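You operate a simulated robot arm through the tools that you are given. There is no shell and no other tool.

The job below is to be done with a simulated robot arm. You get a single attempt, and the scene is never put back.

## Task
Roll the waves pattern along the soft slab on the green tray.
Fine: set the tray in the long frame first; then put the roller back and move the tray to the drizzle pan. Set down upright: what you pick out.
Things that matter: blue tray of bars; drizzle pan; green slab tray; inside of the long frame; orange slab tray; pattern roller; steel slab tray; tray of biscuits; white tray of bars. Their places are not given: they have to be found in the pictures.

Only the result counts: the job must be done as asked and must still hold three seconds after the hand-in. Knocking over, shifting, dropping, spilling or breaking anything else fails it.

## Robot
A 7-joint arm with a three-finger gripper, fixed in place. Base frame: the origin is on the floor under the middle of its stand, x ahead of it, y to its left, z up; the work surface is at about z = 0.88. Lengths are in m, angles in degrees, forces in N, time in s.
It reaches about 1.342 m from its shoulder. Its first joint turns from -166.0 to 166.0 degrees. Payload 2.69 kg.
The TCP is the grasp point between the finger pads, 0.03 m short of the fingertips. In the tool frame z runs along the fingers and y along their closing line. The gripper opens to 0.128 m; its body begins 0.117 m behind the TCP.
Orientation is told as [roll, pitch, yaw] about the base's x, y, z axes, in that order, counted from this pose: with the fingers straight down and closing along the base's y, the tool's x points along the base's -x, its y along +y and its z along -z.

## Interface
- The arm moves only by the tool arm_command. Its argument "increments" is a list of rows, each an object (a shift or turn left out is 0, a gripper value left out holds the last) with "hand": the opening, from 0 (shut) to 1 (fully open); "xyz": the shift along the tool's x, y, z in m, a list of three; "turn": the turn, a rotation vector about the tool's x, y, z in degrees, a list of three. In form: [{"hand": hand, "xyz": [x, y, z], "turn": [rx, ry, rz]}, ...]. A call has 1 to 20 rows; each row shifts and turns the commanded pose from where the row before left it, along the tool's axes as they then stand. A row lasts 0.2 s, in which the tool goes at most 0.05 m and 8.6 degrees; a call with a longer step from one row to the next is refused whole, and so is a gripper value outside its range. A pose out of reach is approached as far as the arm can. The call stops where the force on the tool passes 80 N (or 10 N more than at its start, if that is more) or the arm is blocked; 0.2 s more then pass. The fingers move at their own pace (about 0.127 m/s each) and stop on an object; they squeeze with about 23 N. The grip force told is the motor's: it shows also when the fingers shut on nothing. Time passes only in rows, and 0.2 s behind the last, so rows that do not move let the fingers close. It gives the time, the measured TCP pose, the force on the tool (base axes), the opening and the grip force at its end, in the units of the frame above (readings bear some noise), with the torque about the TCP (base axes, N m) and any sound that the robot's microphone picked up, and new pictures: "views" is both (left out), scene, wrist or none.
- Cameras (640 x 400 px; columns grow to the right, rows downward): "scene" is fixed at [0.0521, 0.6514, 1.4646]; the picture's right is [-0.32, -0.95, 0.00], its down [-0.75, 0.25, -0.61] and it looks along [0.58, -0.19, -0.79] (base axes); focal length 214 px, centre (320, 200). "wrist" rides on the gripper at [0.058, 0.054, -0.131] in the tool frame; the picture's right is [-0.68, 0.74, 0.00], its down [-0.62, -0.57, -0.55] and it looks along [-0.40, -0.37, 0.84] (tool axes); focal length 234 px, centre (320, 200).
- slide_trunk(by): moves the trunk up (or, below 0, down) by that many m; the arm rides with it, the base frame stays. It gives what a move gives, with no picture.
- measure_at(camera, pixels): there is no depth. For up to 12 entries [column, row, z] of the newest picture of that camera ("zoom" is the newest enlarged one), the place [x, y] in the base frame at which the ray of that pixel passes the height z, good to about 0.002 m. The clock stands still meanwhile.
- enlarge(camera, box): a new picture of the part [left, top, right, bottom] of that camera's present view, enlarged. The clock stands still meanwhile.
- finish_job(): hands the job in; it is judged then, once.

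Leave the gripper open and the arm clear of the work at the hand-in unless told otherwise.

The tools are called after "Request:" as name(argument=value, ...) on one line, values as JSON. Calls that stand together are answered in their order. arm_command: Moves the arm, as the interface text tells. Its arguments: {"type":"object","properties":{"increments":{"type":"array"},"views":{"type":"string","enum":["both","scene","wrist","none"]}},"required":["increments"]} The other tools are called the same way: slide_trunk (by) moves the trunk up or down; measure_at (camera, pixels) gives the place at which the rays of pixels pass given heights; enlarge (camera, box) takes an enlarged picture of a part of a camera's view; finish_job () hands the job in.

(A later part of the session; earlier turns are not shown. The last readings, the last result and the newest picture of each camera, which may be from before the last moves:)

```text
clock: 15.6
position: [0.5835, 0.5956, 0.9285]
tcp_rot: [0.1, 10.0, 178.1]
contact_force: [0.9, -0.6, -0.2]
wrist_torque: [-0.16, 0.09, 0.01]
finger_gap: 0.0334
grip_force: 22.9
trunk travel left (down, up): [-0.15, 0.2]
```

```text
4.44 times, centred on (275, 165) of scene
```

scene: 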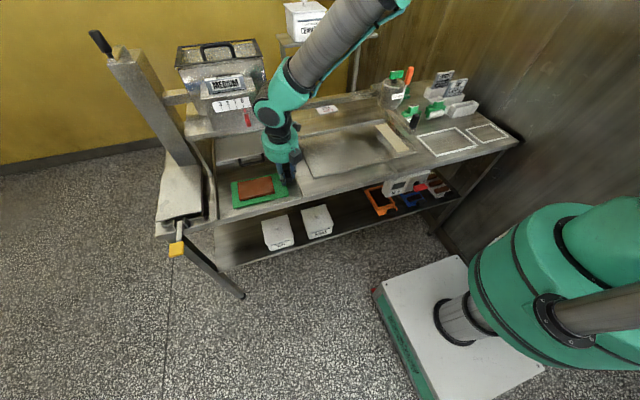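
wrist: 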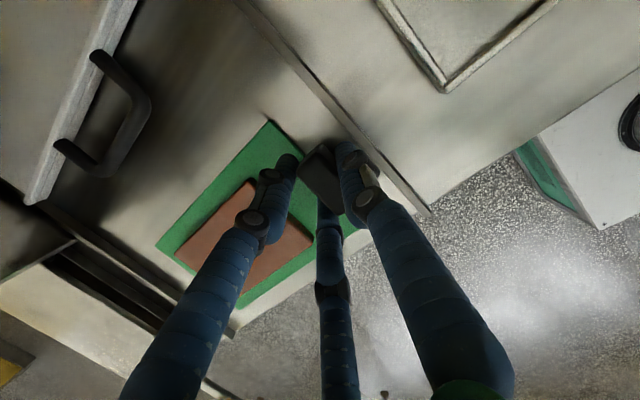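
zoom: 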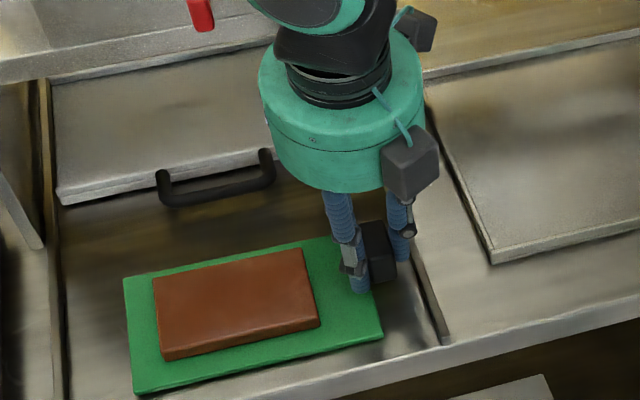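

Gripped (gap 0.033 m, 22.9 N). Lift 2 cm slowly and check for droop.

Request:
arm_command(increments=[{"hand": 0, "xyz": [0.00087, 0, -0.0049]}, {"xyz": [0.00087, 0, -0.0049]}, {"xyz": [0.00174, 0, -0.0098]}, {}])

Request:
enlarge(camera="scene", box=[220, 120, 310, 210])

```text
clock: 16.6
position: [0.5834, 0.595, 0.9473]
tcp_rot: [0.0, 10.1, 178.0]
contact_force: [0.6, 0.1, -1.4]
wrist_torque: [-0.2, 0.02, -0.03]
finger_gap: 0.0332
grip_force: 22.8
trunk travel left (down, up): [-0.15, 0.2]
```

scene: 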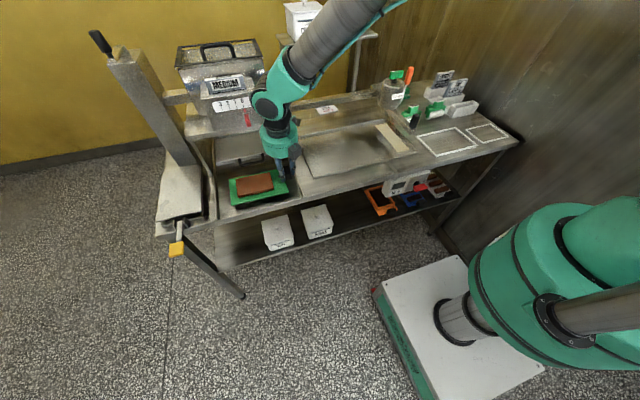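
wrist: 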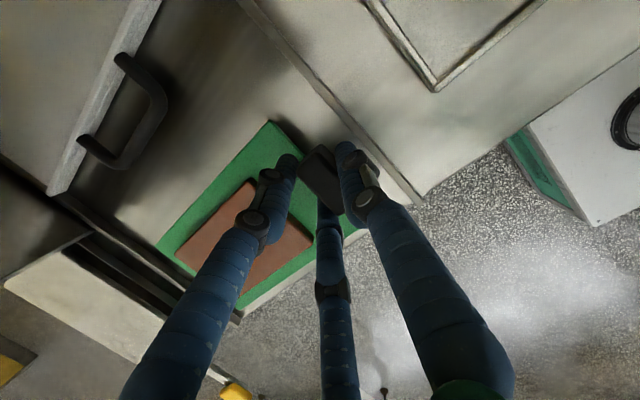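

```text
4.44 times, centred on (265, 165) of scene
```

zoom: 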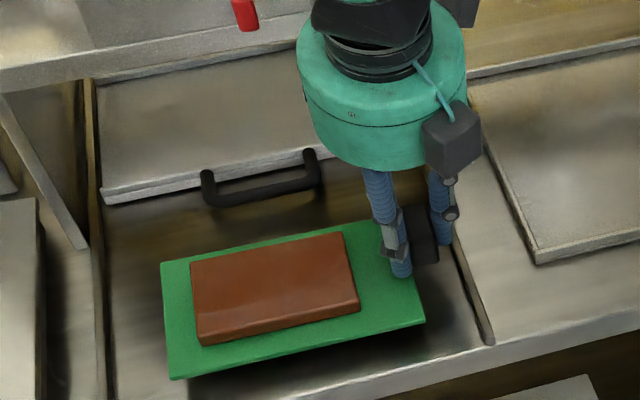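

Tray lifted level, ~2 N. There's a black lever grip near (0.62,0.11, ~1.03) on the drizzle pot, so I'll carry high and close to the robot. First raise to 1.02, pull back to x≈0.49, raise to 1.22.

Request:
arm_command(increments=[{"xyz": [0.00434, 0, -0.0246]}, {"xyz": [0.00434, 0, -0.0246]}, {"xyz": [0.00434, 0, -0.0246]}, {"xyz": [-0.0221, 0.0008, -0.0039]}, {"xyz": [-0.0221, 0.0008, -0.0039]}, {"xyz": [-0.0221, 0.0008, -0.0039]}, {"xyz": [-0.0221, 0.0008, -0.0039]}, {"xyz": [0.0052, 0, -0.0295]}, {"xyz": [0.0052, 0, -0.0295]}, {"xyz": [0.0052, 0, -0.0295]}, {"xyz": [0.0052, 0, -0.0295]}, {"xyz": [0.0052, 0, -0.0295]}, {"xyz": [0.0052, 0, -0.0295]}, {"xyz": [0.0035, 0, -0.0197]}, {}])

Request:
enlarge(camera="scene", box=[280, 50, 440, 180])

```text
clock: 19.8
position: [0.4933, 0.5938, 1.2244]
tcp_rot: [0.0, 9.9, 178.0]
contact_force: [-1.7, 0.7, -1.8]
wrist_torque: [-0.15, -0.01, 0.01]
finger_gap: 0.0329
grip_force: 23.2
trunk travel left (down, up): [-0.15, 0.2]
```

scene: 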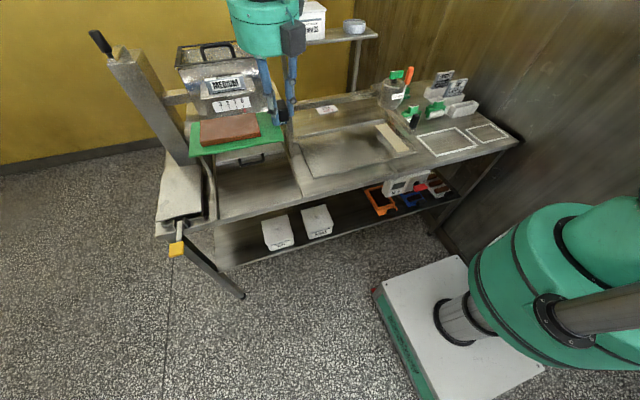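
wrist: 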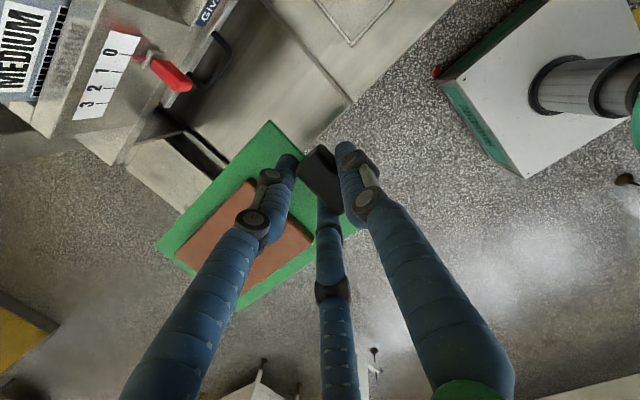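

```text
3.08 times, centred on (360, 115) of scene
```

zoom: 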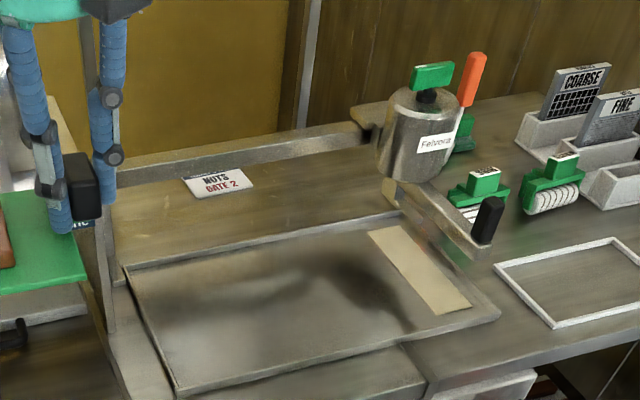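

Carry the tray along −y at z≈1.22, x≈0.49 (20 rows of 4 cm).

Request:
arm_command(increments=[{"xyz": [0.0007, 0.02, 0.0001]}, {"xyz": [0.0014, 0.04, 0.0002]}, {"xyz": [0.0014, 0.04, 0.0002]}, {"xyz": [0.0014, 0.04, 0.0002]}, {"xyz": [0.0014, 0.04, 0.0002]}, {"xyz": [0.0014, 0.04, 0.0002]}, {"xyz": [0.0014, 0.04, 0.0002]}, {"xyz": [0.0014, 0.04, 0.0002]}, {"xyz": [0.0014, 0.04, 0.0002]}, {"xyz": [0.0014, 0.04, 0.0002]}, {"xyz": [0.0014, 0.04, 0.0002]}, {"xyz": [0.0014, 0.04, 0.0002]}, {"xyz": [0.0014, 0.04, 0.0002]}, {"xyz": [0.0014, 0.04, 0.0002]}, {"xyz": [0.0014, 0.04, 0.0002]}, {"xyz": [0.0014, 0.04, 0.0002]}, {"xyz": [0.0014, 0.04, 0.0002]}, {"xyz": [0.0014, 0.04, 0.0002]}, {"xyz": [0.0014, 0.04, 0.0002]}, {"xyz": [0.0014, 0.04, 0.0002]}])

```text
clock: 24.0
position: [0.4913, 0.0167, 1.2241]
tcp_rot: [0.8, 10.0, 177.4]
contact_force: [0.4, 0.0, -2.1]
wrist_torque: [-0.19, -0.04, 0.0]
finger_gap: 0.0331
grip_force: 23.1
out of reach, approached as far as the arm can: row 15, 16, 17, 18, 19, 20
trunk travel left (down, up): [-0.15, 0.2]
```

scene: 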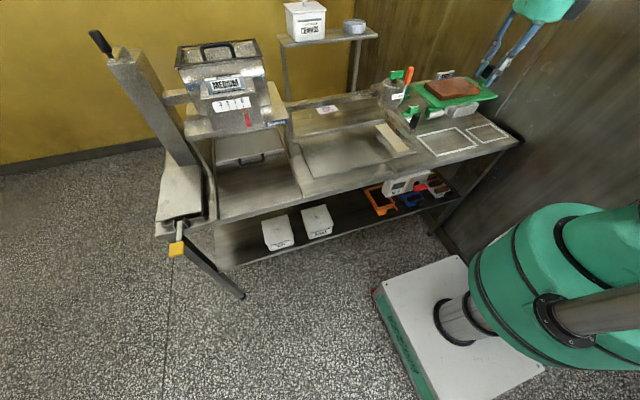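
wrist: 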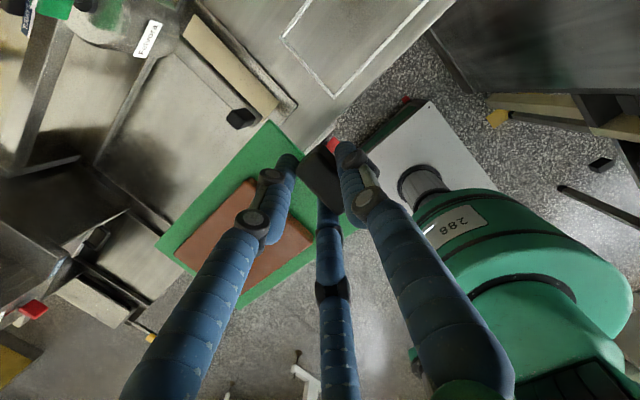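

The arm hit a joint limit at yaw 178° near y≈0.02. I'll back the command up in +y to get back in step, then see where it stands.

Request:
arm_command(increments=[{"xyz": [-0.0014, -0.04, -0.0002]}, {"xyz": [-0.0014, -0.04, -0.0002]}], views="none")

```text
clock: 24.6
position: [0.4916, 0.0963, 1.2273]
tcp_rot: [0.0, 10.0, 177.9]
contact_force: [0.0, 0.1, -1.4]
wrist_torque: [-0.18, -0.01, 0.0]
finger_gap: 0.0331
grip_force: 23.4
trunk travel left (down, up): [-0.15, 0.2]
```

Command restarts from the reached pose. Holding the tray the other way round (handle at +y end) avoids the limit, so I'll pull back to x≈0.42, rise slightly, and turn the tray about the vertical by −145° here in free space.

Request:
arm_command(increments=[{"xyz": [-0.0345, 0.0012, -0.0061]}, {"xyz": [-0.0345, 0.0012, -0.0061]}, {"xyz": [0.0052, 0, -0.0295]}, {"turn": [-1.3, 0, 7.4]}, {"turn": [-1.476, 0, 8.37]}, {"turn": [-1.476, 0, 8.37]}, {"turn": [-1.476, 0, 8.37]}, {"turn": [-1.476, 0, 8.37]}, {"turn": [-1.476, 0, 8.37]}, {"turn": [-1.476, 0, 8.37]}, {"turn": [-1.476, 0, 8.37]}, {"turn": [-1.476, 0, 8.37]}, {"turn": [-1.476, 0, 8.37]}])

```text
clock: 27.4
position: [0.4241, 0.0981, 1.2561]
tcp_rot: [-0.1, 10.0, 93.9]
contact_force: [0.4, 0.3, -1.4]
wrist_torque: [0.02, 0.14, 0.04]
finger_gap: 0.0331
grip_force: 22.7
trunk travel left (down, up): [-0.15, 0.2]
```

scene: 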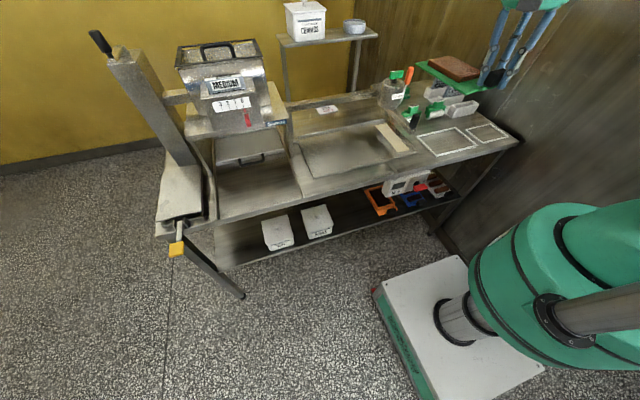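
wrist: 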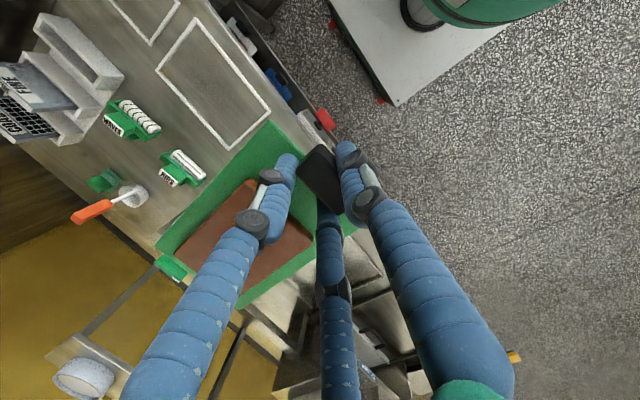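

Continue turning to yaw ≈ 0.

Request:
arm_command(increments=[{"turn": [-1.481, 0, 8.4]}, {"turn": [-1.481, 0, 8.4]}, {"turn": [-1.481, 0, 8.4]}, {"turn": [-1.481, 0, 8.4]}, {"turn": [-1.481, 0, 8.4]}, {"turn": [-1.481, 0, 8.4]}, {"turn": [-1.481, 0, 8.4]}, {"turn": [-1.481, 0, 8.4]}, {"turn": [-1.481, 0, 8.4]}, {"turn": [-1.481, 0, 8.4]}, {"turn": [-1.481, 0, 8.4]}, {}])

```text
clock: 30.0
position: [0.4223, 0.0977, 1.2555]
tcp_rot: [-0.1, 10.0, 0.1]
contact_force: [-0.3, 0.0, -2.3]
wrist_torque: [0.16, -0.01, 0.0]
finger_gap: 0.0328
grip_force: 22.8
trunk travel left (down, up): [-0.15, 0.2]
```

scene: 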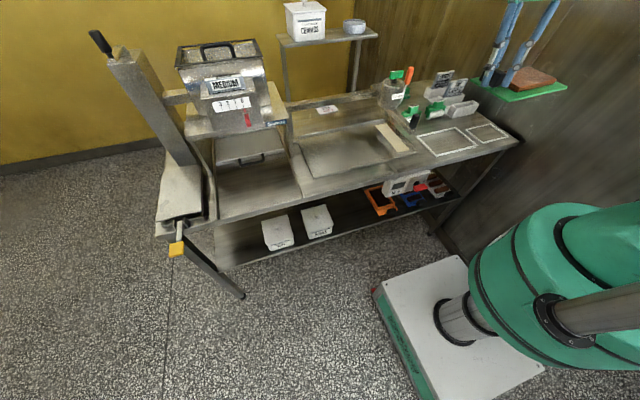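
wrist: 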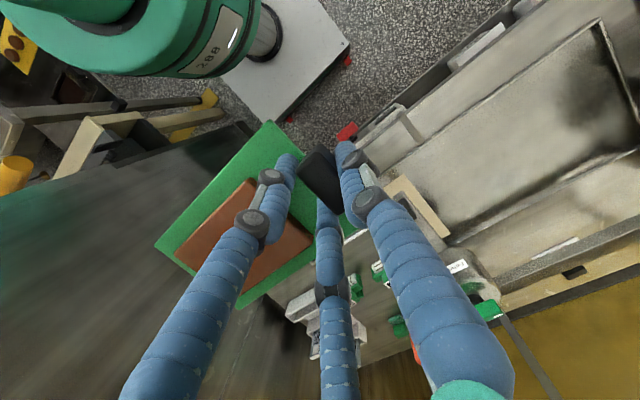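

Measure tray edges in the wrist view at the plate's present height (≈1.212) to get its alignment and offset to the hand.

Request:
enlarge(camera="wrist", box=[140, 100, 380, 320])

Request:
measure_at(camera="wrist", pixels=[[271, 121, 1.212], [156, 243, 1.212], [241, 309, 1.212], [210, 186, 1.212]])

```text
1.82 times, centred on (260, 210) of wrist
```

zoom: 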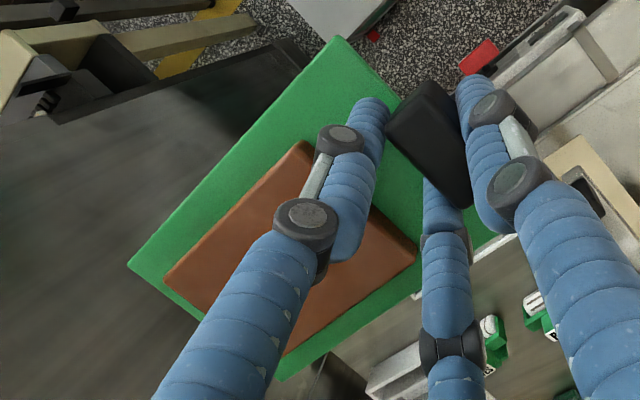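

```text
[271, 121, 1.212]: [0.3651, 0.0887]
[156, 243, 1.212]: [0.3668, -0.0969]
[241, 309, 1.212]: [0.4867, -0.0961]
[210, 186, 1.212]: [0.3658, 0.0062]
```

Tray centre sits at about TCP+(0.004,−0.102), nearly square (0.45° off). Move to above the frame: TCP ≈ (0.598,−0.010,1.10), with the small yaw correction.

Request:
arm_command(increments=[{"turn": [-0.078, 0, 0.443]}, {"xyz": [-0.0286, -0.0154, 0.0174]}, {"xyz": [-0.0286, -0.0154, 0.0174]}, {"xyz": [-0.0286, -0.0154, 0.0174]}, {"xyz": [-0.0286, -0.0154, 0.0174]}, {"xyz": [-0.0286, -0.0154, 0.0174]}, {"xyz": [-0.0286, -0.0154, 0.0174]}, {"xyz": [-0.0286, -0.0154, 0.0174]}, {}])

Request:
enlarge(camera="scene", box=[380, 40, 530, 170])

Request:
enlarge(camera="wrist", box=[140, 80, 380, 320])

```text
clock: 32.0
position: [0.6009, -0.0128, 1.1016]
tcp_rot: [0.0, 10.1, -0.3]
contact_force: [1.0, -0.9, -2.5]
wrist_torque: [0.19, 0.05, -0.02]
finger_gap: 0.0331
grip_force: 22.7
trunk travel left (down, up): [-0.15, 0.2]
```

scene: 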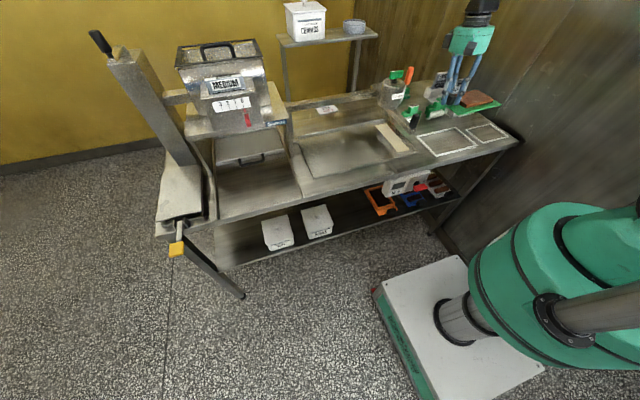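
wrist: 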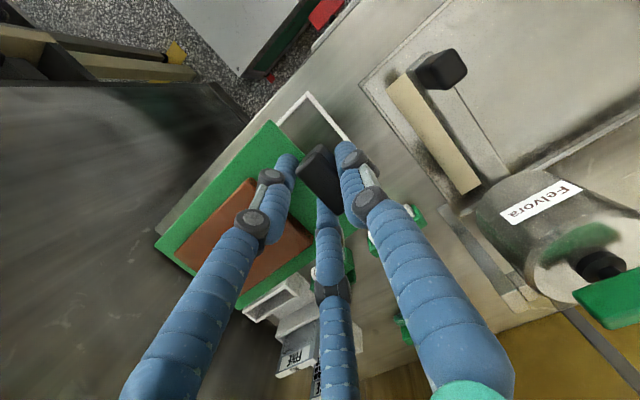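

```text
3.08 times, centred on (455, 105) of scene
```

zoom: 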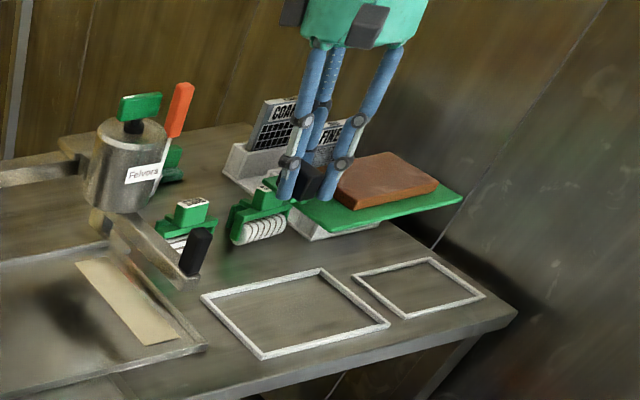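

```text
1.67 times, centred on (260, 200) of wrist
```

zoom: 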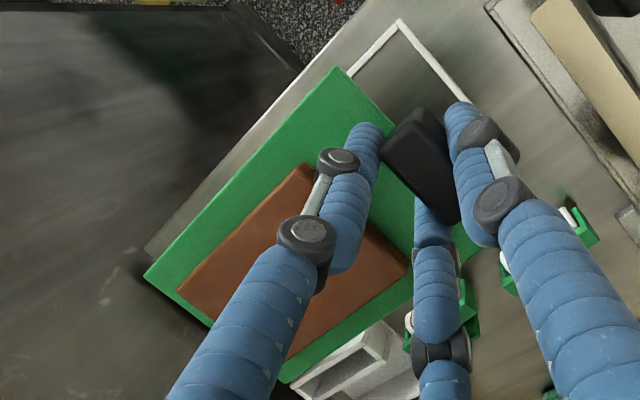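

Lower to z≈1.0 and compare tray edges with the frame in the same pictures.

Request:
arm_command(increments=[{"xyz": [-0.0048, 0.001, 0.033]}, {"xyz": [-0.0048, 0.001, 0.033]}, {"xyz": [-0.0048, 0.001, 0.033]}, {}])

Request:
enlarge(camera="scene", box=[400, 80, 510, 170])

Request:
enlarge(camera="wrist", box=[140, 80, 380, 320])

```text
clock: 33.0
position: [0.5959, -0.0084, 1.0008]
tcp_rot: [0.0, 10.1, -0.3]
contact_force: [0.1, 0.5, -1.2]
wrist_torque: [0.16, 0.02, 0.01]
finger_gap: 0.0329
grip_force: 22.9
trunk travel left (down, up): [-0.15, 0.2]
```

scene: 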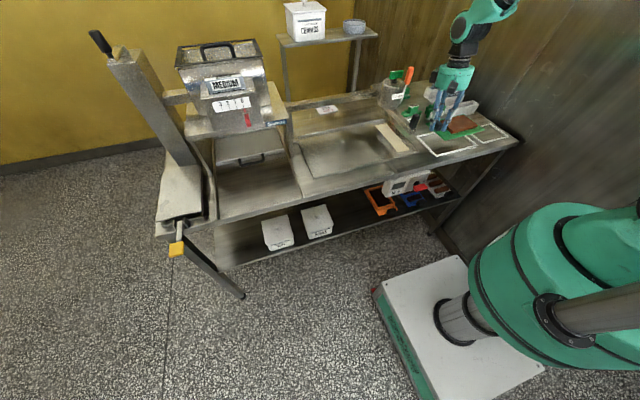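
wrist: 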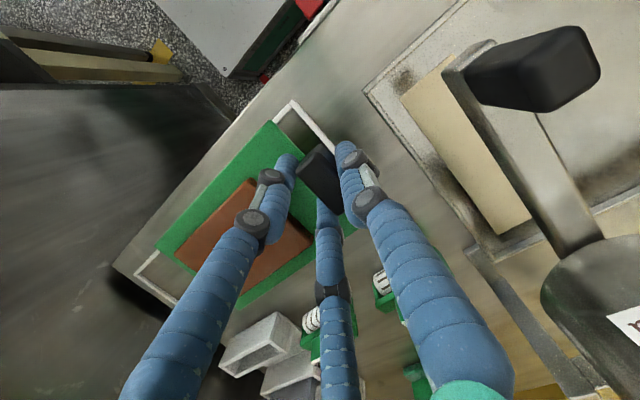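

```text
4.44 times, centred on (455, 125) of scene
```

zoom: 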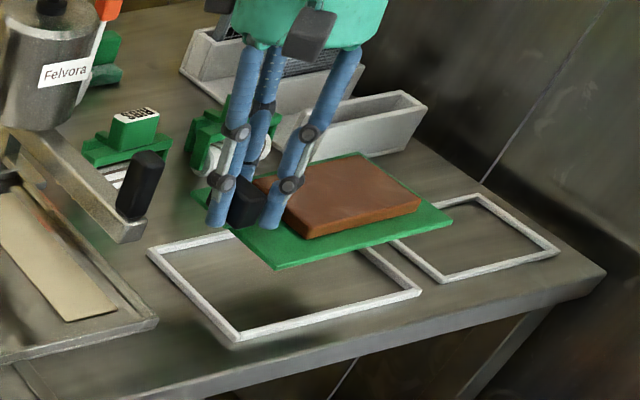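

```text
1.67 times, centred on (260, 200) of wrist
```

zoom: 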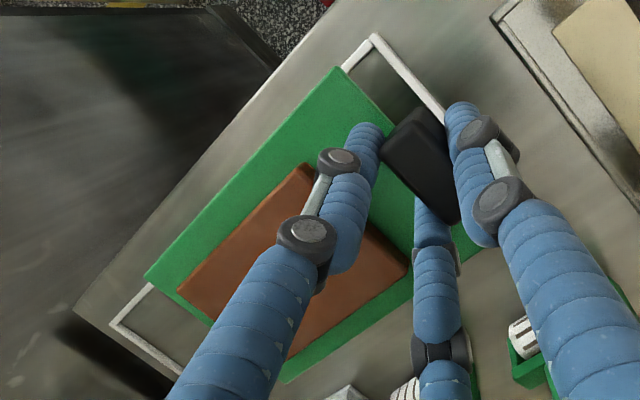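

Measure tray corners (plate z≈0.957), frame corners, and the lever grip.

Request:
measure_at(camera="wrist", pixels=[[271, 121, 0.957], [156, 243, 0.957], [241, 309, 0.957], [293, 99, 0.88], [292, 107, 0.88], [113, 266, 0.88], [177, 303, 0.88], [335, 150, 0.88], [540, 65, 1.0], [540, 65, 1.05], [575, 30, 1.03], [455, 85, 0.98]])

```text
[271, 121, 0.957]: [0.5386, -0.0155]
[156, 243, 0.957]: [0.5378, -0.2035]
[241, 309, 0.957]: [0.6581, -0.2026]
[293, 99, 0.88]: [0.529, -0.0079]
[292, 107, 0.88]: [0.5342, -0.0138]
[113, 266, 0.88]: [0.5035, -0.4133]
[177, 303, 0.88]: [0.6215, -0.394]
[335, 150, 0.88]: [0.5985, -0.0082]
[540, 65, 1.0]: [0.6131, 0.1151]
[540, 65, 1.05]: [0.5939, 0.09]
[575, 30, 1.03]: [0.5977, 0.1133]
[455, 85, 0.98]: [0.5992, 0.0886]
```

Tray centre now ≈(0.598,−0.109); frame centre ≈(0.601,−0.112). Shift by (+3,−3) mm and lower to TCP z≈0.946 to compare again just above the frame.

Request:
arm_command(increments=[{"xyz": [-0.0042, -0.001, 0.0179]}, {"xyz": [-0.0042, -0.001, 0.0179]}, {"xyz": [-0.0041, -0.001, 0.0179]}, {}])

Request:
enlarge(camera="scene", box=[405, 90, 495, 165])

Request:
enlarge(camera="wrist", box=[140, 80, 380, 320])

```text
clock: 34.0
position: [0.5978, -0.0131, 0.9472]
tcp_rot: [0.0, 10.0, -0.3]
contact_force: [-1.1, 1.1, -1.8]
wrist_torque: [0.19, 0.05, 0.0]
finger_gap: 0.0332
grip_force: 23.2
trunk travel left (down, up): [-0.15, 0.2]
```

scene: 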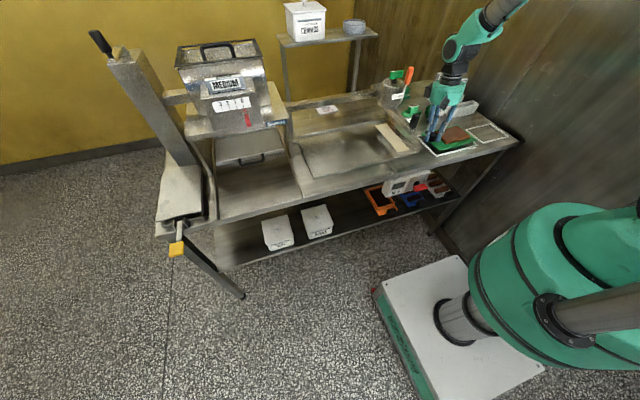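
wrist: 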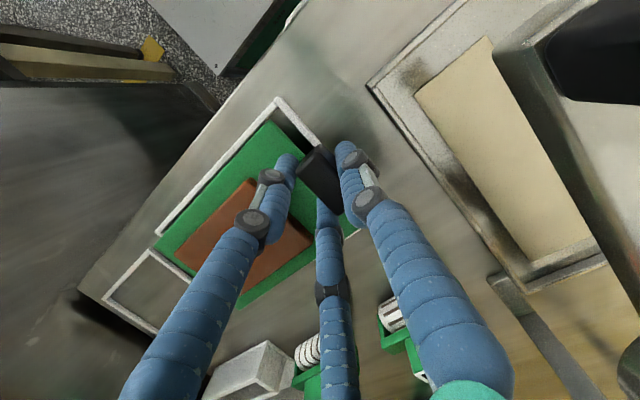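

```text
5.33 times, centred on (450, 128) of scene
```

zoom: 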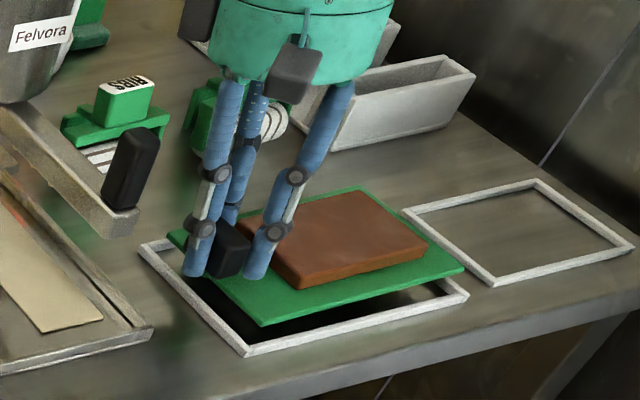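

```text
1.67 times, centred on (260, 200) of wrist
```

zoom: 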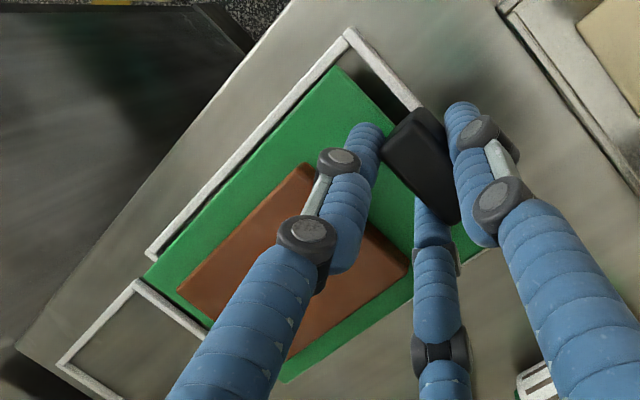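

Request:
measure_at(camera="zoom", pixels=[[338, 67, 0.9035], [144, 276, 0.9035], [286, 383, 0.9035], [347, 40, 0.883], [346, 28, 0.883], [148, 255, 0.883], [156, 260, 0.883], [414, 108, 0.883], [421, 106, 0.883], [208, 324, 0.883]])

Request:
measure_at(camera="scene", pixels=[[438.9, 151.6, 0.883], [437, 155.3, 0.883], [476.6, 145, 0.883], [478, 146.5, 0.883], [416.6, 135, 0.883], [439.5, 151.1, 0.8975], [477.3, 141, 0.8975]])

```text
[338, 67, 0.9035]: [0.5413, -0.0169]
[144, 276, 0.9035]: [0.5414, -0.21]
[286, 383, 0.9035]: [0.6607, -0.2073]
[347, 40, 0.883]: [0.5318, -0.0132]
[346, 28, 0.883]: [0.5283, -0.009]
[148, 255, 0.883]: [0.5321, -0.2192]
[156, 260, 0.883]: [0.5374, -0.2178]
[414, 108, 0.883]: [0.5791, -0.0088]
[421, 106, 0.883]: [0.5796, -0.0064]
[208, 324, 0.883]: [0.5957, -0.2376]
```

```text
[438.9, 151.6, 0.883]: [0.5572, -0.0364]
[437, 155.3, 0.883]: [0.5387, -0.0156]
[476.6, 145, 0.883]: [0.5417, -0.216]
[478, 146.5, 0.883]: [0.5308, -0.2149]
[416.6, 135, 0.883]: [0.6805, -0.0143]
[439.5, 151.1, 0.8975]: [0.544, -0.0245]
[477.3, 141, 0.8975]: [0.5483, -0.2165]
```

Tray is centred within the frame (tray x 0.541–0.661, y −0.017…−0.209). Lower gently.

Request:
arm_command(increments=[{"xyz": [-0.00087, 0, 0.00492]}, {"xyz": [-0.00087, 0, 0.00492]}, {"xyz": [-0.00087, 0, 0.00492]}, {}], views="none")

```text
clock: 35.0
position: [0.598, -0.012, 0.9321]
tcp_rot: [0.1, 10.1, -0.3]
contact_force: [1.0, 0.4, -2.0]
wrist_torque: [0.15, 0.02, 0.0]
finger_gap: 0.0329
grip_force: 22.8
trunk travel left (down, up): [-0.15, 0.2]
```

Request:
arm_command(increments=[{"xyz": [-0.00035, 0, 0.00197]}, {"xyz": [-0.00026, 0, 0.00148]}, {}], views="both")

Request:
enlarge(camera="scene", box=[405, 90, 495, 165])

Request:
enlarge(camera="wrist", box=[140, 80, 380, 320])

```text
clock: 35.8
position: [0.5974, -0.0125, 0.928]
tcp_rot: [0.0, 10.0, -0.4]
contact_force: [-0.9, 0.3, 3.0]
wrist_torque: [0.21, 0.22, -0.04]
finger_gap: 0.0329
grip_force: 22.5
trunk travel left (down, up): [-0.15, 0.2]
```

scene: 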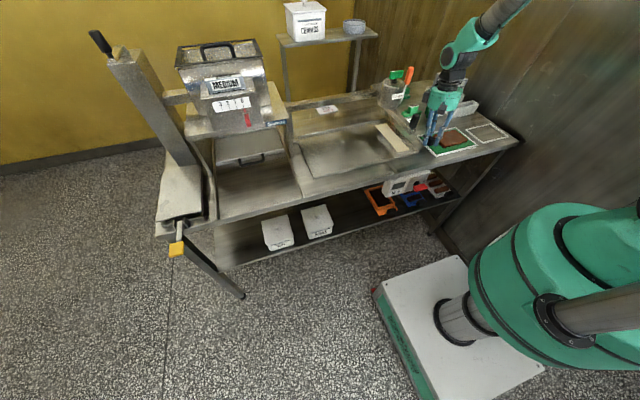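
wrist: 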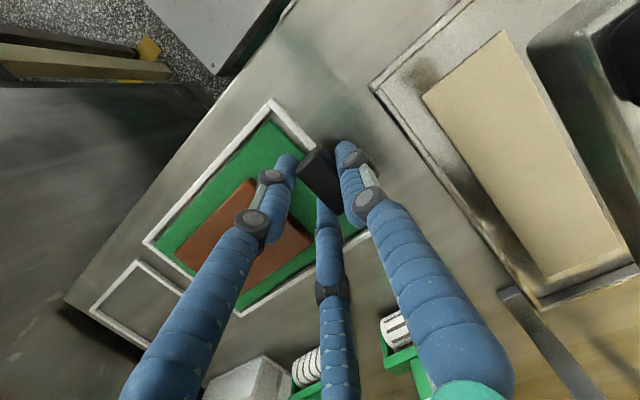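

```text
5.33 times, centred on (450, 128) of scene
```

zoom: 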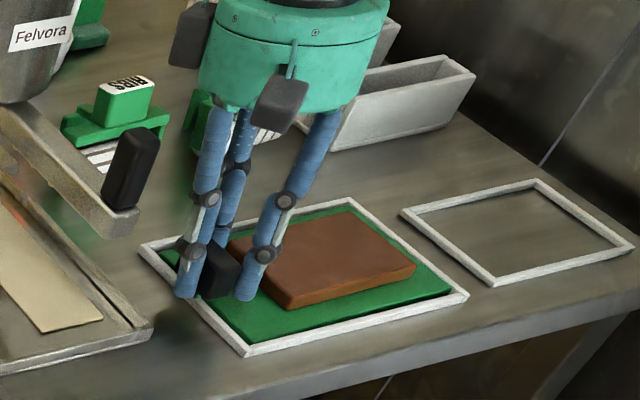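

```text
1.67 times, centred on (260, 200) of wrist
```

zoom: 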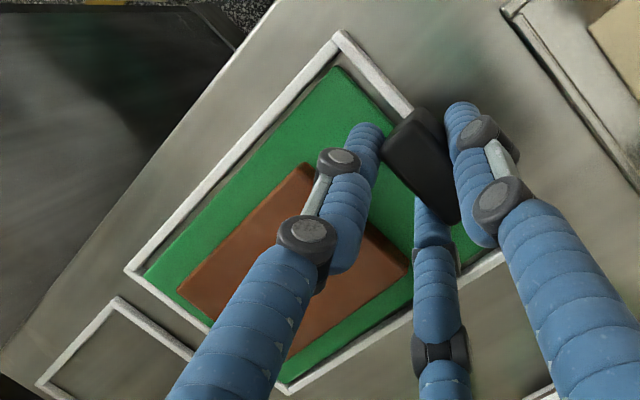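

The tray is inside the frame and touching down (+3 N). Release by opening part-way, then rise.

Request:
arm_command(increments=[{"hand": 0.35}, {"hand": 0.45}, {"hand": 0.55}, {"hand": 0.55}], views="wrist")

Request:
enlarge(camera="wrist", box=[140, 80, 380, 320])

```text
clock: 36.8
position: [0.5978, -0.0121, 0.9273]
tcp_rot: [0.0, 10.0, -0.3]
contact_force: [1.2, -0.8, 0.1]
wrist_torque: [0.03, 0.01, 0.0]
finger_gap: 0.0703
grip_force: 0.1
trunk travel left (down, up): [-0.15, 0.2]
```

wrist: 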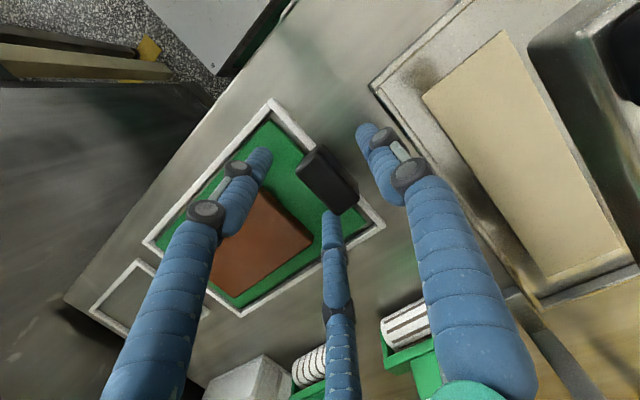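

```text
1.67 times, centred on (260, 200) of wrist
```

zoom: 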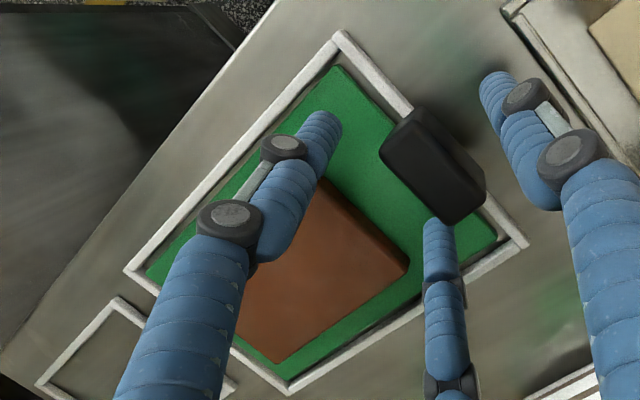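

Released cleanly; rise to z≈1.1 and take the tilt back out.

Request:
arm_command(increments=[{"xyz": [0.0035, 0, -0.0197]}, {"xyz": [0.0059, 0, -0.0335]}, {"xyz": [0.0059, 0, -0.0335]}, {"xyz": [0.0059, 0, -0.0335]}, {"xyz": [0.0059, 0, -0.0335]}, {"xyz": [0.0026, 0, -0.0148], "turn": [0, -5, 0]}, {"turn": [0, -5, 0]}, {"hand": 1}])

Request:
enlarge(camera="wrist", box=[180, 80, 420, 280])

Request:
enlarge(camera="scene", box=[390, 70, 510, 170])

```text
clock: 38.6
position: [0.5984, -0.0102, 1.0989]
tcp_rot: [0.0, 0.1, -0.3]
contact_force: [-0.6, 0.4, 1.1]
wrist_torque: [0.0, -0.05, 0.03]
finger_gap: 0.1278
grip_force: 0.0
trunk travel left (down, up): [-0.15, 0.2]
```

scene: 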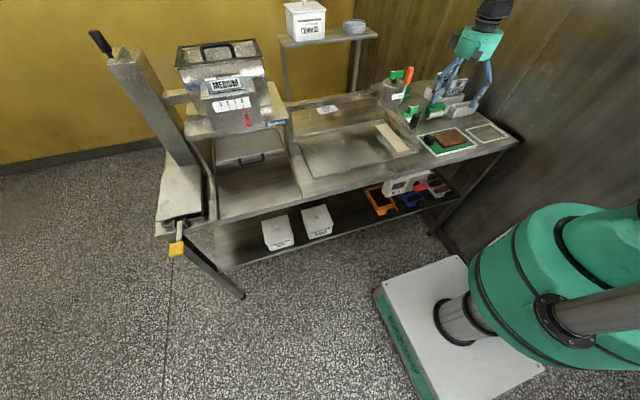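
wrist: 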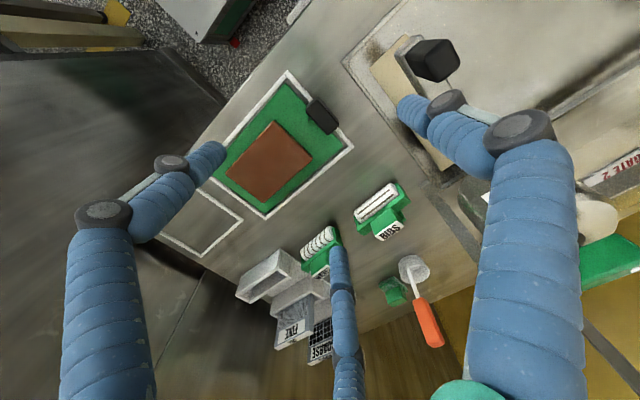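

```text
2.00 times, centred on (300, 180) of wrist
```

zoom: 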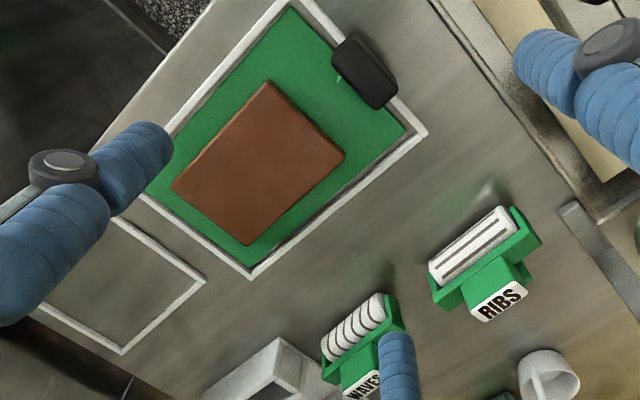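

```text
4.00 times, centred on (450, 120) of scene
```

zoom: 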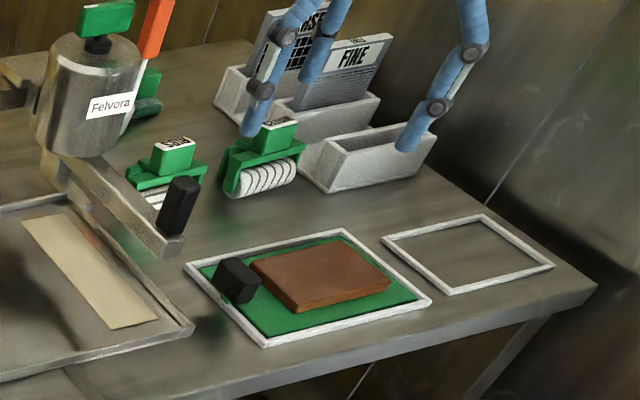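

Tray sits squarely in the long frame. Now measure slab corners from both cameras, and the WAVES roller points.

Request:
measure_at(camera="wrist", pixels=[[273, 121, 0.9], [312, 157.5, 0.9], [264, 201.5, 0.9], [225.5, 173, 0.9], [273, 121, 0.91], [312, 157.5, 0.91], [264, 201.5, 0.91], [225.5, 173, 0.91]])

Request:
measure_at(camera="scene", pixels=[[444.5, 145.75, 0.9], [432.25, 135.5, 0.9], [455.5, 130.75, 0.9], [467.5, 140.5, 0.9], [444.5, 145.75, 0.91], [432.25, 135.5, 0.91], [455.5, 130.75, 0.91], [467.5, 140.5, 0.91]])

```text
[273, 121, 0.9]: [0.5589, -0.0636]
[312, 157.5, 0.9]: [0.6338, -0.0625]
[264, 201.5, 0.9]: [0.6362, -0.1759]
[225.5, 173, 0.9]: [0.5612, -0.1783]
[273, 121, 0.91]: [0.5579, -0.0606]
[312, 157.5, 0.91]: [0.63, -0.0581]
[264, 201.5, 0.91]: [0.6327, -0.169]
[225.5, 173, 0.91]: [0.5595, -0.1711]
```

```text
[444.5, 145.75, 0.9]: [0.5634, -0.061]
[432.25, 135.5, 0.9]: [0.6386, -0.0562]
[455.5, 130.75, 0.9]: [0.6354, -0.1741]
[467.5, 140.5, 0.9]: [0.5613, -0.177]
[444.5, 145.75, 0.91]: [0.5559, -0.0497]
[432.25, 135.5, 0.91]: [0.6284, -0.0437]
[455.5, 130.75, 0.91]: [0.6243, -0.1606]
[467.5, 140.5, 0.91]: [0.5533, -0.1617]
```

Slab top z≈0.90, x 0.560–0.636, y −0.176…−0.061. Now go over to look closely at the WAVES roller.

Request:
arm_command(increments=[{"hand": 1, "xyz": [-0.0255, -0.03, 0]}, {"xyz": [-0.0255, -0.03, 0]}, {"xyz": [-0.0255, -0.03, 0]}, {"xyz": [-0.0255, -0.03, 0]}])

Request:
enlarge(camera="wrist", box=[270, 130, 390, 250])

Request:
enlarge(camera="scene", box=[410, 85, 470, 130])

```text
clock: 39.6
position: [0.6981, -0.1326, 1.0982]
tcp_rot: [0.0, 0.0, -0.4]
contact_force: [-1.7, 0.5, -0.3]
wrist_torque: [0.0, -0.04, -0.03]
finger_gap: 0.1278
grip_force: 0.0
trunk travel left (down, up): [-0.15, 0.2]
```

scene: 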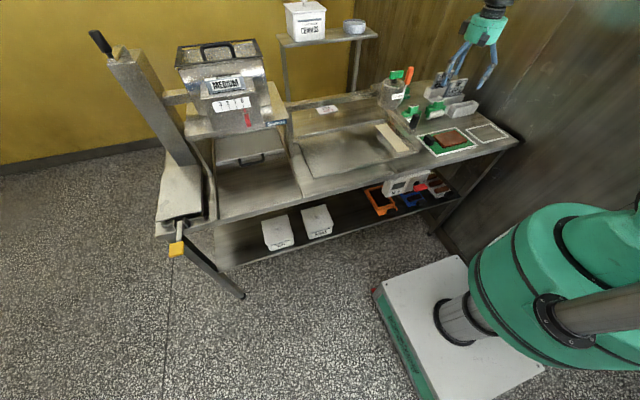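
wrist: 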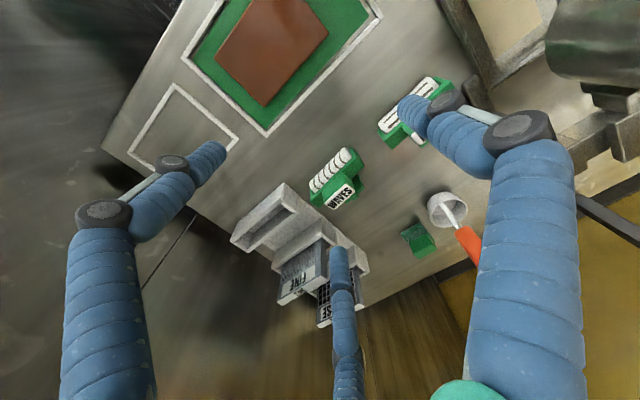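

```text
3.33 times, centred on (330, 190) of wrist
```

zoom: 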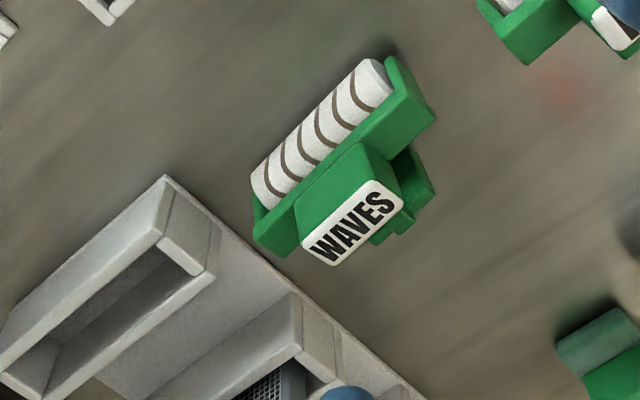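

```text
8.89 times, centred on (440, 108) of scene
```

zoom: 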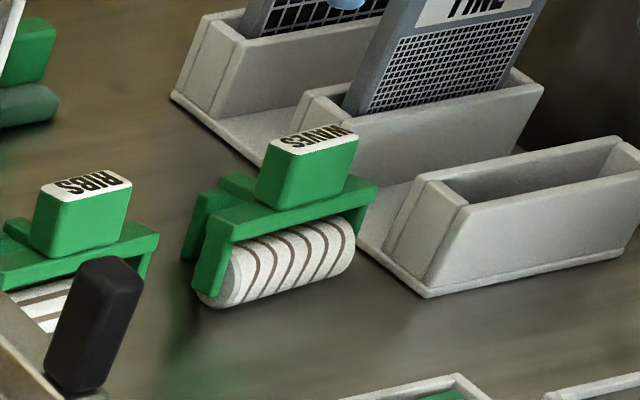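

I see the roller: cylinder under a crossbar, handle block with label on top, and a rear foot toward +x. Triangulate handle top, crossbar and cylinder.

Request:
measure_at(camera="wrist", pixels=[[324, 202.9, 0.95], [346.5, 184, 0.95], [354.9, 190.9, 0.95], [333, 209.5, 0.95], [324, 202.9, 0.96], [346.5, 184, 0.96], [354.9, 190.9, 0.96], [333, 209.5, 0.96], [324, 202.9, 0.94], [346.5, 184, 0.94], [354.9, 190.9, 0.94], [333, 209.5, 0.94]])

Request:
measure_at(camera="scene", pixels=[[437.5, 102.9, 0.95], [434.15, 101.25, 0.95], [440.6, 99.6, 0.95], [444.3, 100.7, 0.95], [437.5, 102.9, 0.96], [434.15, 101.25, 0.96], [440.6, 99.6, 0.96], [444.3, 100.7, 0.96], [437.5, 102.9, 0.94], [434.15, 101.25, 0.94], [440.6, 99.6, 0.94], [444.3, 100.7, 0.94]])

```text
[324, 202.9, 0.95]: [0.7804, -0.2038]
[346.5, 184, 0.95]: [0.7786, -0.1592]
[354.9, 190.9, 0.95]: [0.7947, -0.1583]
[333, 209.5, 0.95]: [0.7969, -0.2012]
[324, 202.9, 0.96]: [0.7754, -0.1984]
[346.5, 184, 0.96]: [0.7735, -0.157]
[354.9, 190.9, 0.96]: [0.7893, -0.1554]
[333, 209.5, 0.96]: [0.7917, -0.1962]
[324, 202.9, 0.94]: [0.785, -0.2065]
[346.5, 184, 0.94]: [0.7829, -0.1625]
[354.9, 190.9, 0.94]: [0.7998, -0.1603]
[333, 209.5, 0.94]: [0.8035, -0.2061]
```

```text
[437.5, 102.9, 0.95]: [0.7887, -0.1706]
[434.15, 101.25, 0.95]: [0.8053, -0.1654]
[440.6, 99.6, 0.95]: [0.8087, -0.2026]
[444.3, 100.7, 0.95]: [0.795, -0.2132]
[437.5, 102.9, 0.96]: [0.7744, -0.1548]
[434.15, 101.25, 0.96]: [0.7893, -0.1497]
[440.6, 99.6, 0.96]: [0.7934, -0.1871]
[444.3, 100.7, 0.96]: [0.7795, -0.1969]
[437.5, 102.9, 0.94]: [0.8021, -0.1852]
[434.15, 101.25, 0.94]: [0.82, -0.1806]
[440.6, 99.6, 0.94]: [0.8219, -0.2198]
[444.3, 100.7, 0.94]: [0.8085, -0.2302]
```

Handle top is at z≈0.957, centre ≈(0.785,−0.178), about 42 mm (y) × 17 mm (x). I want to see the rear side of the roller before grabbing it: raise to 1.2 and turn to yaw −90°.

Request:
arm_command(increments=[{"xyz": [0, 0, -0.035]}, {"xyz": [0, 0, -0.035]}, {"xyz": [0, 0, -0.035]}, {"turn": [0, 0, 8.18]}, {"turn": [0, 0, 8.18]}, {"turn": [0, 0, 8.18]}, {"turn": [0, 0, 8.18]}, {"turn": [0, 0, 8.18]}, {"turn": [0, 0, 8.18]}, {"turn": [0, 0, 8.18]}, {"turn": [0, 0, 8.18]}, {"turn": [0, 0, 8.18]}, {"turn": [0, 0, 8.18]}, {"turn": [0, 0, 8.18]}], views="none")

```text
clock: 42.6
position: [0.7007, -0.1321, 1.2037]
tcp_rot: [0.0, 0.0, -90.4]
contact_force: [0.7, -1.1, 0.0]
wrist_torque: [0.01, 0.01, 0.03]
finger_gap: 0.128
grip_force: 0.1
trunk travel left (down, up): [-0.15, 0.2]
```

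Request:
arm_command(increments=[{"xyz": [0.0124, 0.038, 0]}, {"xyz": [0.0124, 0.038, 0]}, {"xyz": [0.0124, 0.038, 0]}, {"xyz": [0.0124, 0.038, 0]}, {"xyz": [0.0124, 0.038, 0]}])

Request:
enlarge(camera="wrist", box=[250, 110, 390, 250])

```text
clock: 43.8
position: [0.8915, -0.0711, 1.2037]
tcp_rot: [0.1, 0.0, -90.3]
contact_force: [-0.6, -0.4, -0.7]
wrist_torque: [0.0, 0.03, -0.01]
finger_gap: 0.1277
grip_force: 0.2
trunk travel left (down, up): [-0.15, 0.2]
```

scene: 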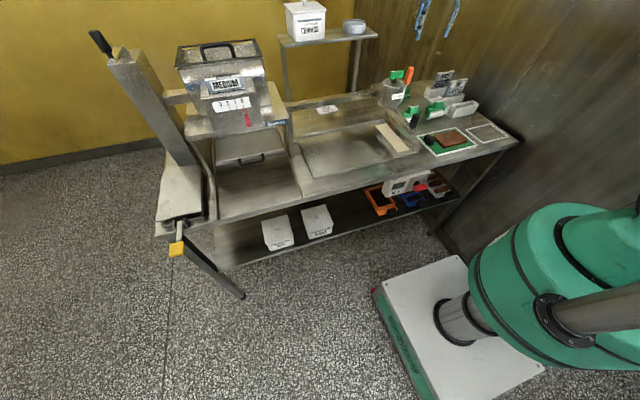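
wrist: 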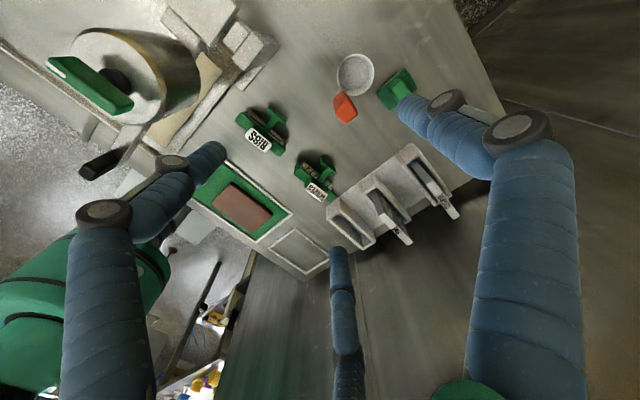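

```text
2.86 times, centred on (320, 180) of wrist
```

zoom: 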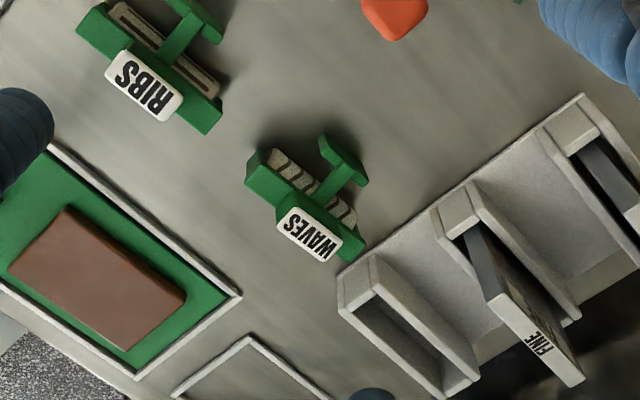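

I see a rear T-shaped arm on the roller. Enlarge more.

Request:
enlarge(camera="wrist", box=[285, 150, 345, 210])

Request:
enlarge(camera="scene", box=[415, 90, 455, 125])

Request:
enlarge(camera="wrist", box=[230, 90, 300, 160])

```text
6.67 times, centred on (315, 180) of wrist
```

zoom: 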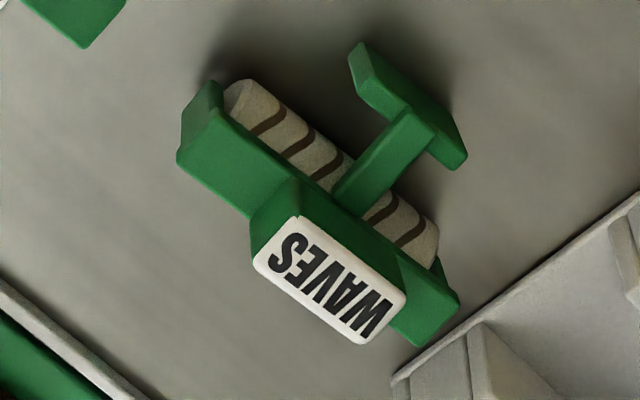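

```text
11.43 times, centred on (435, 108) of scene
```

zoom: 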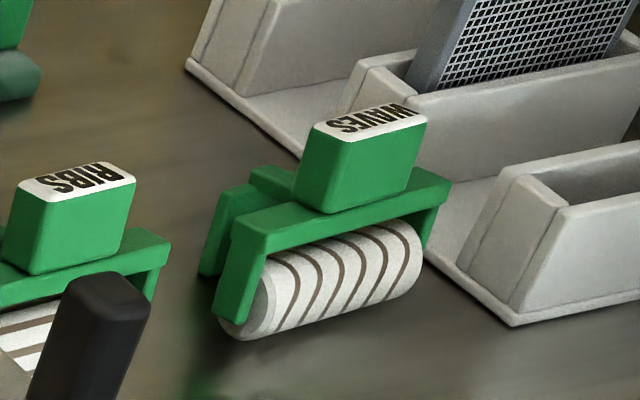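

```text
5.71 times, centred on (265, 125) of wrist
```

zoom: 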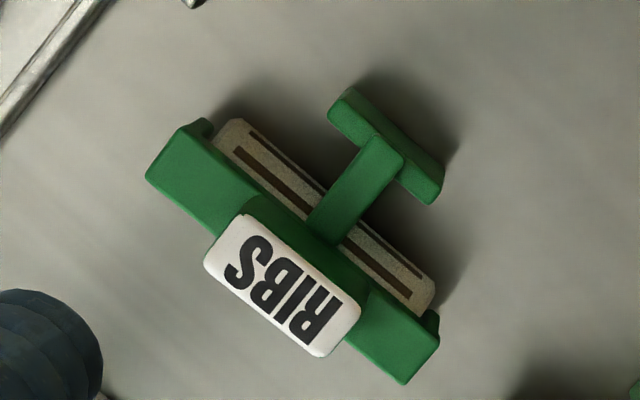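

The roller has a rear kick-foot (T) toward +x; when rolling it must be leaned so the foot doesn't drag. Check how near and how tall the empty rack beside the roller is, and size the roller's crossbar and foot.

Request:
measure_at(camera="scene", pixels=[[452.4, 118.7, 0.885], [452.4, 105.5, 0.92], [452.4, 105.5, 0.93], [452.4, 105.5, 0.94], [457, 111, 0.92], [457, 111, 0.93], [457, 111, 0.94], [446.6, 106.3, 0.93], [430.7, 109.5, 0.93]])

Request:
measure_at(camera="wrist", pixels=[[335.8, 199.4, 0.93], [332.7, 195, 0.93], [327.2, 208.2, 0.93], [293.5, 173.5, 0.93], [320.9, 156.6, 0.93], [337.5, 172.5, 0.93], [320, 166, 0.93], [305.9, 197.1, 0.957], [325.9, 213, 0.957], [312, 172, 0.93], [316.6, 209.9, 0.957], [315, 190, 0.957]])

```text
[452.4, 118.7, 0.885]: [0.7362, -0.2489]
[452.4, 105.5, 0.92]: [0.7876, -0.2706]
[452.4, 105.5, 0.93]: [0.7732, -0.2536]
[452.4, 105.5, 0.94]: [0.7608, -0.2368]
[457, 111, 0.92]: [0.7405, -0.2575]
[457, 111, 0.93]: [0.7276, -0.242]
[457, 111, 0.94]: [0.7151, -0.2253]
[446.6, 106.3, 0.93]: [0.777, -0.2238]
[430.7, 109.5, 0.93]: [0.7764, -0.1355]
```

```text
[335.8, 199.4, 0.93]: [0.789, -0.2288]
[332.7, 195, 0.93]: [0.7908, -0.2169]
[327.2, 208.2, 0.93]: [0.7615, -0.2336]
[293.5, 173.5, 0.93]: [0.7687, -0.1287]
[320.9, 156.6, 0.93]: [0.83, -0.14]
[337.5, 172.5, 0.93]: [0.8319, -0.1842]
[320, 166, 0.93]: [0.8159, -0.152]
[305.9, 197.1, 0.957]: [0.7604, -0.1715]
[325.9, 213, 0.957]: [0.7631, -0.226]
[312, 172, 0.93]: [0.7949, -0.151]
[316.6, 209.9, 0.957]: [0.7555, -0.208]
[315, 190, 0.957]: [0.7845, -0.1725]
```

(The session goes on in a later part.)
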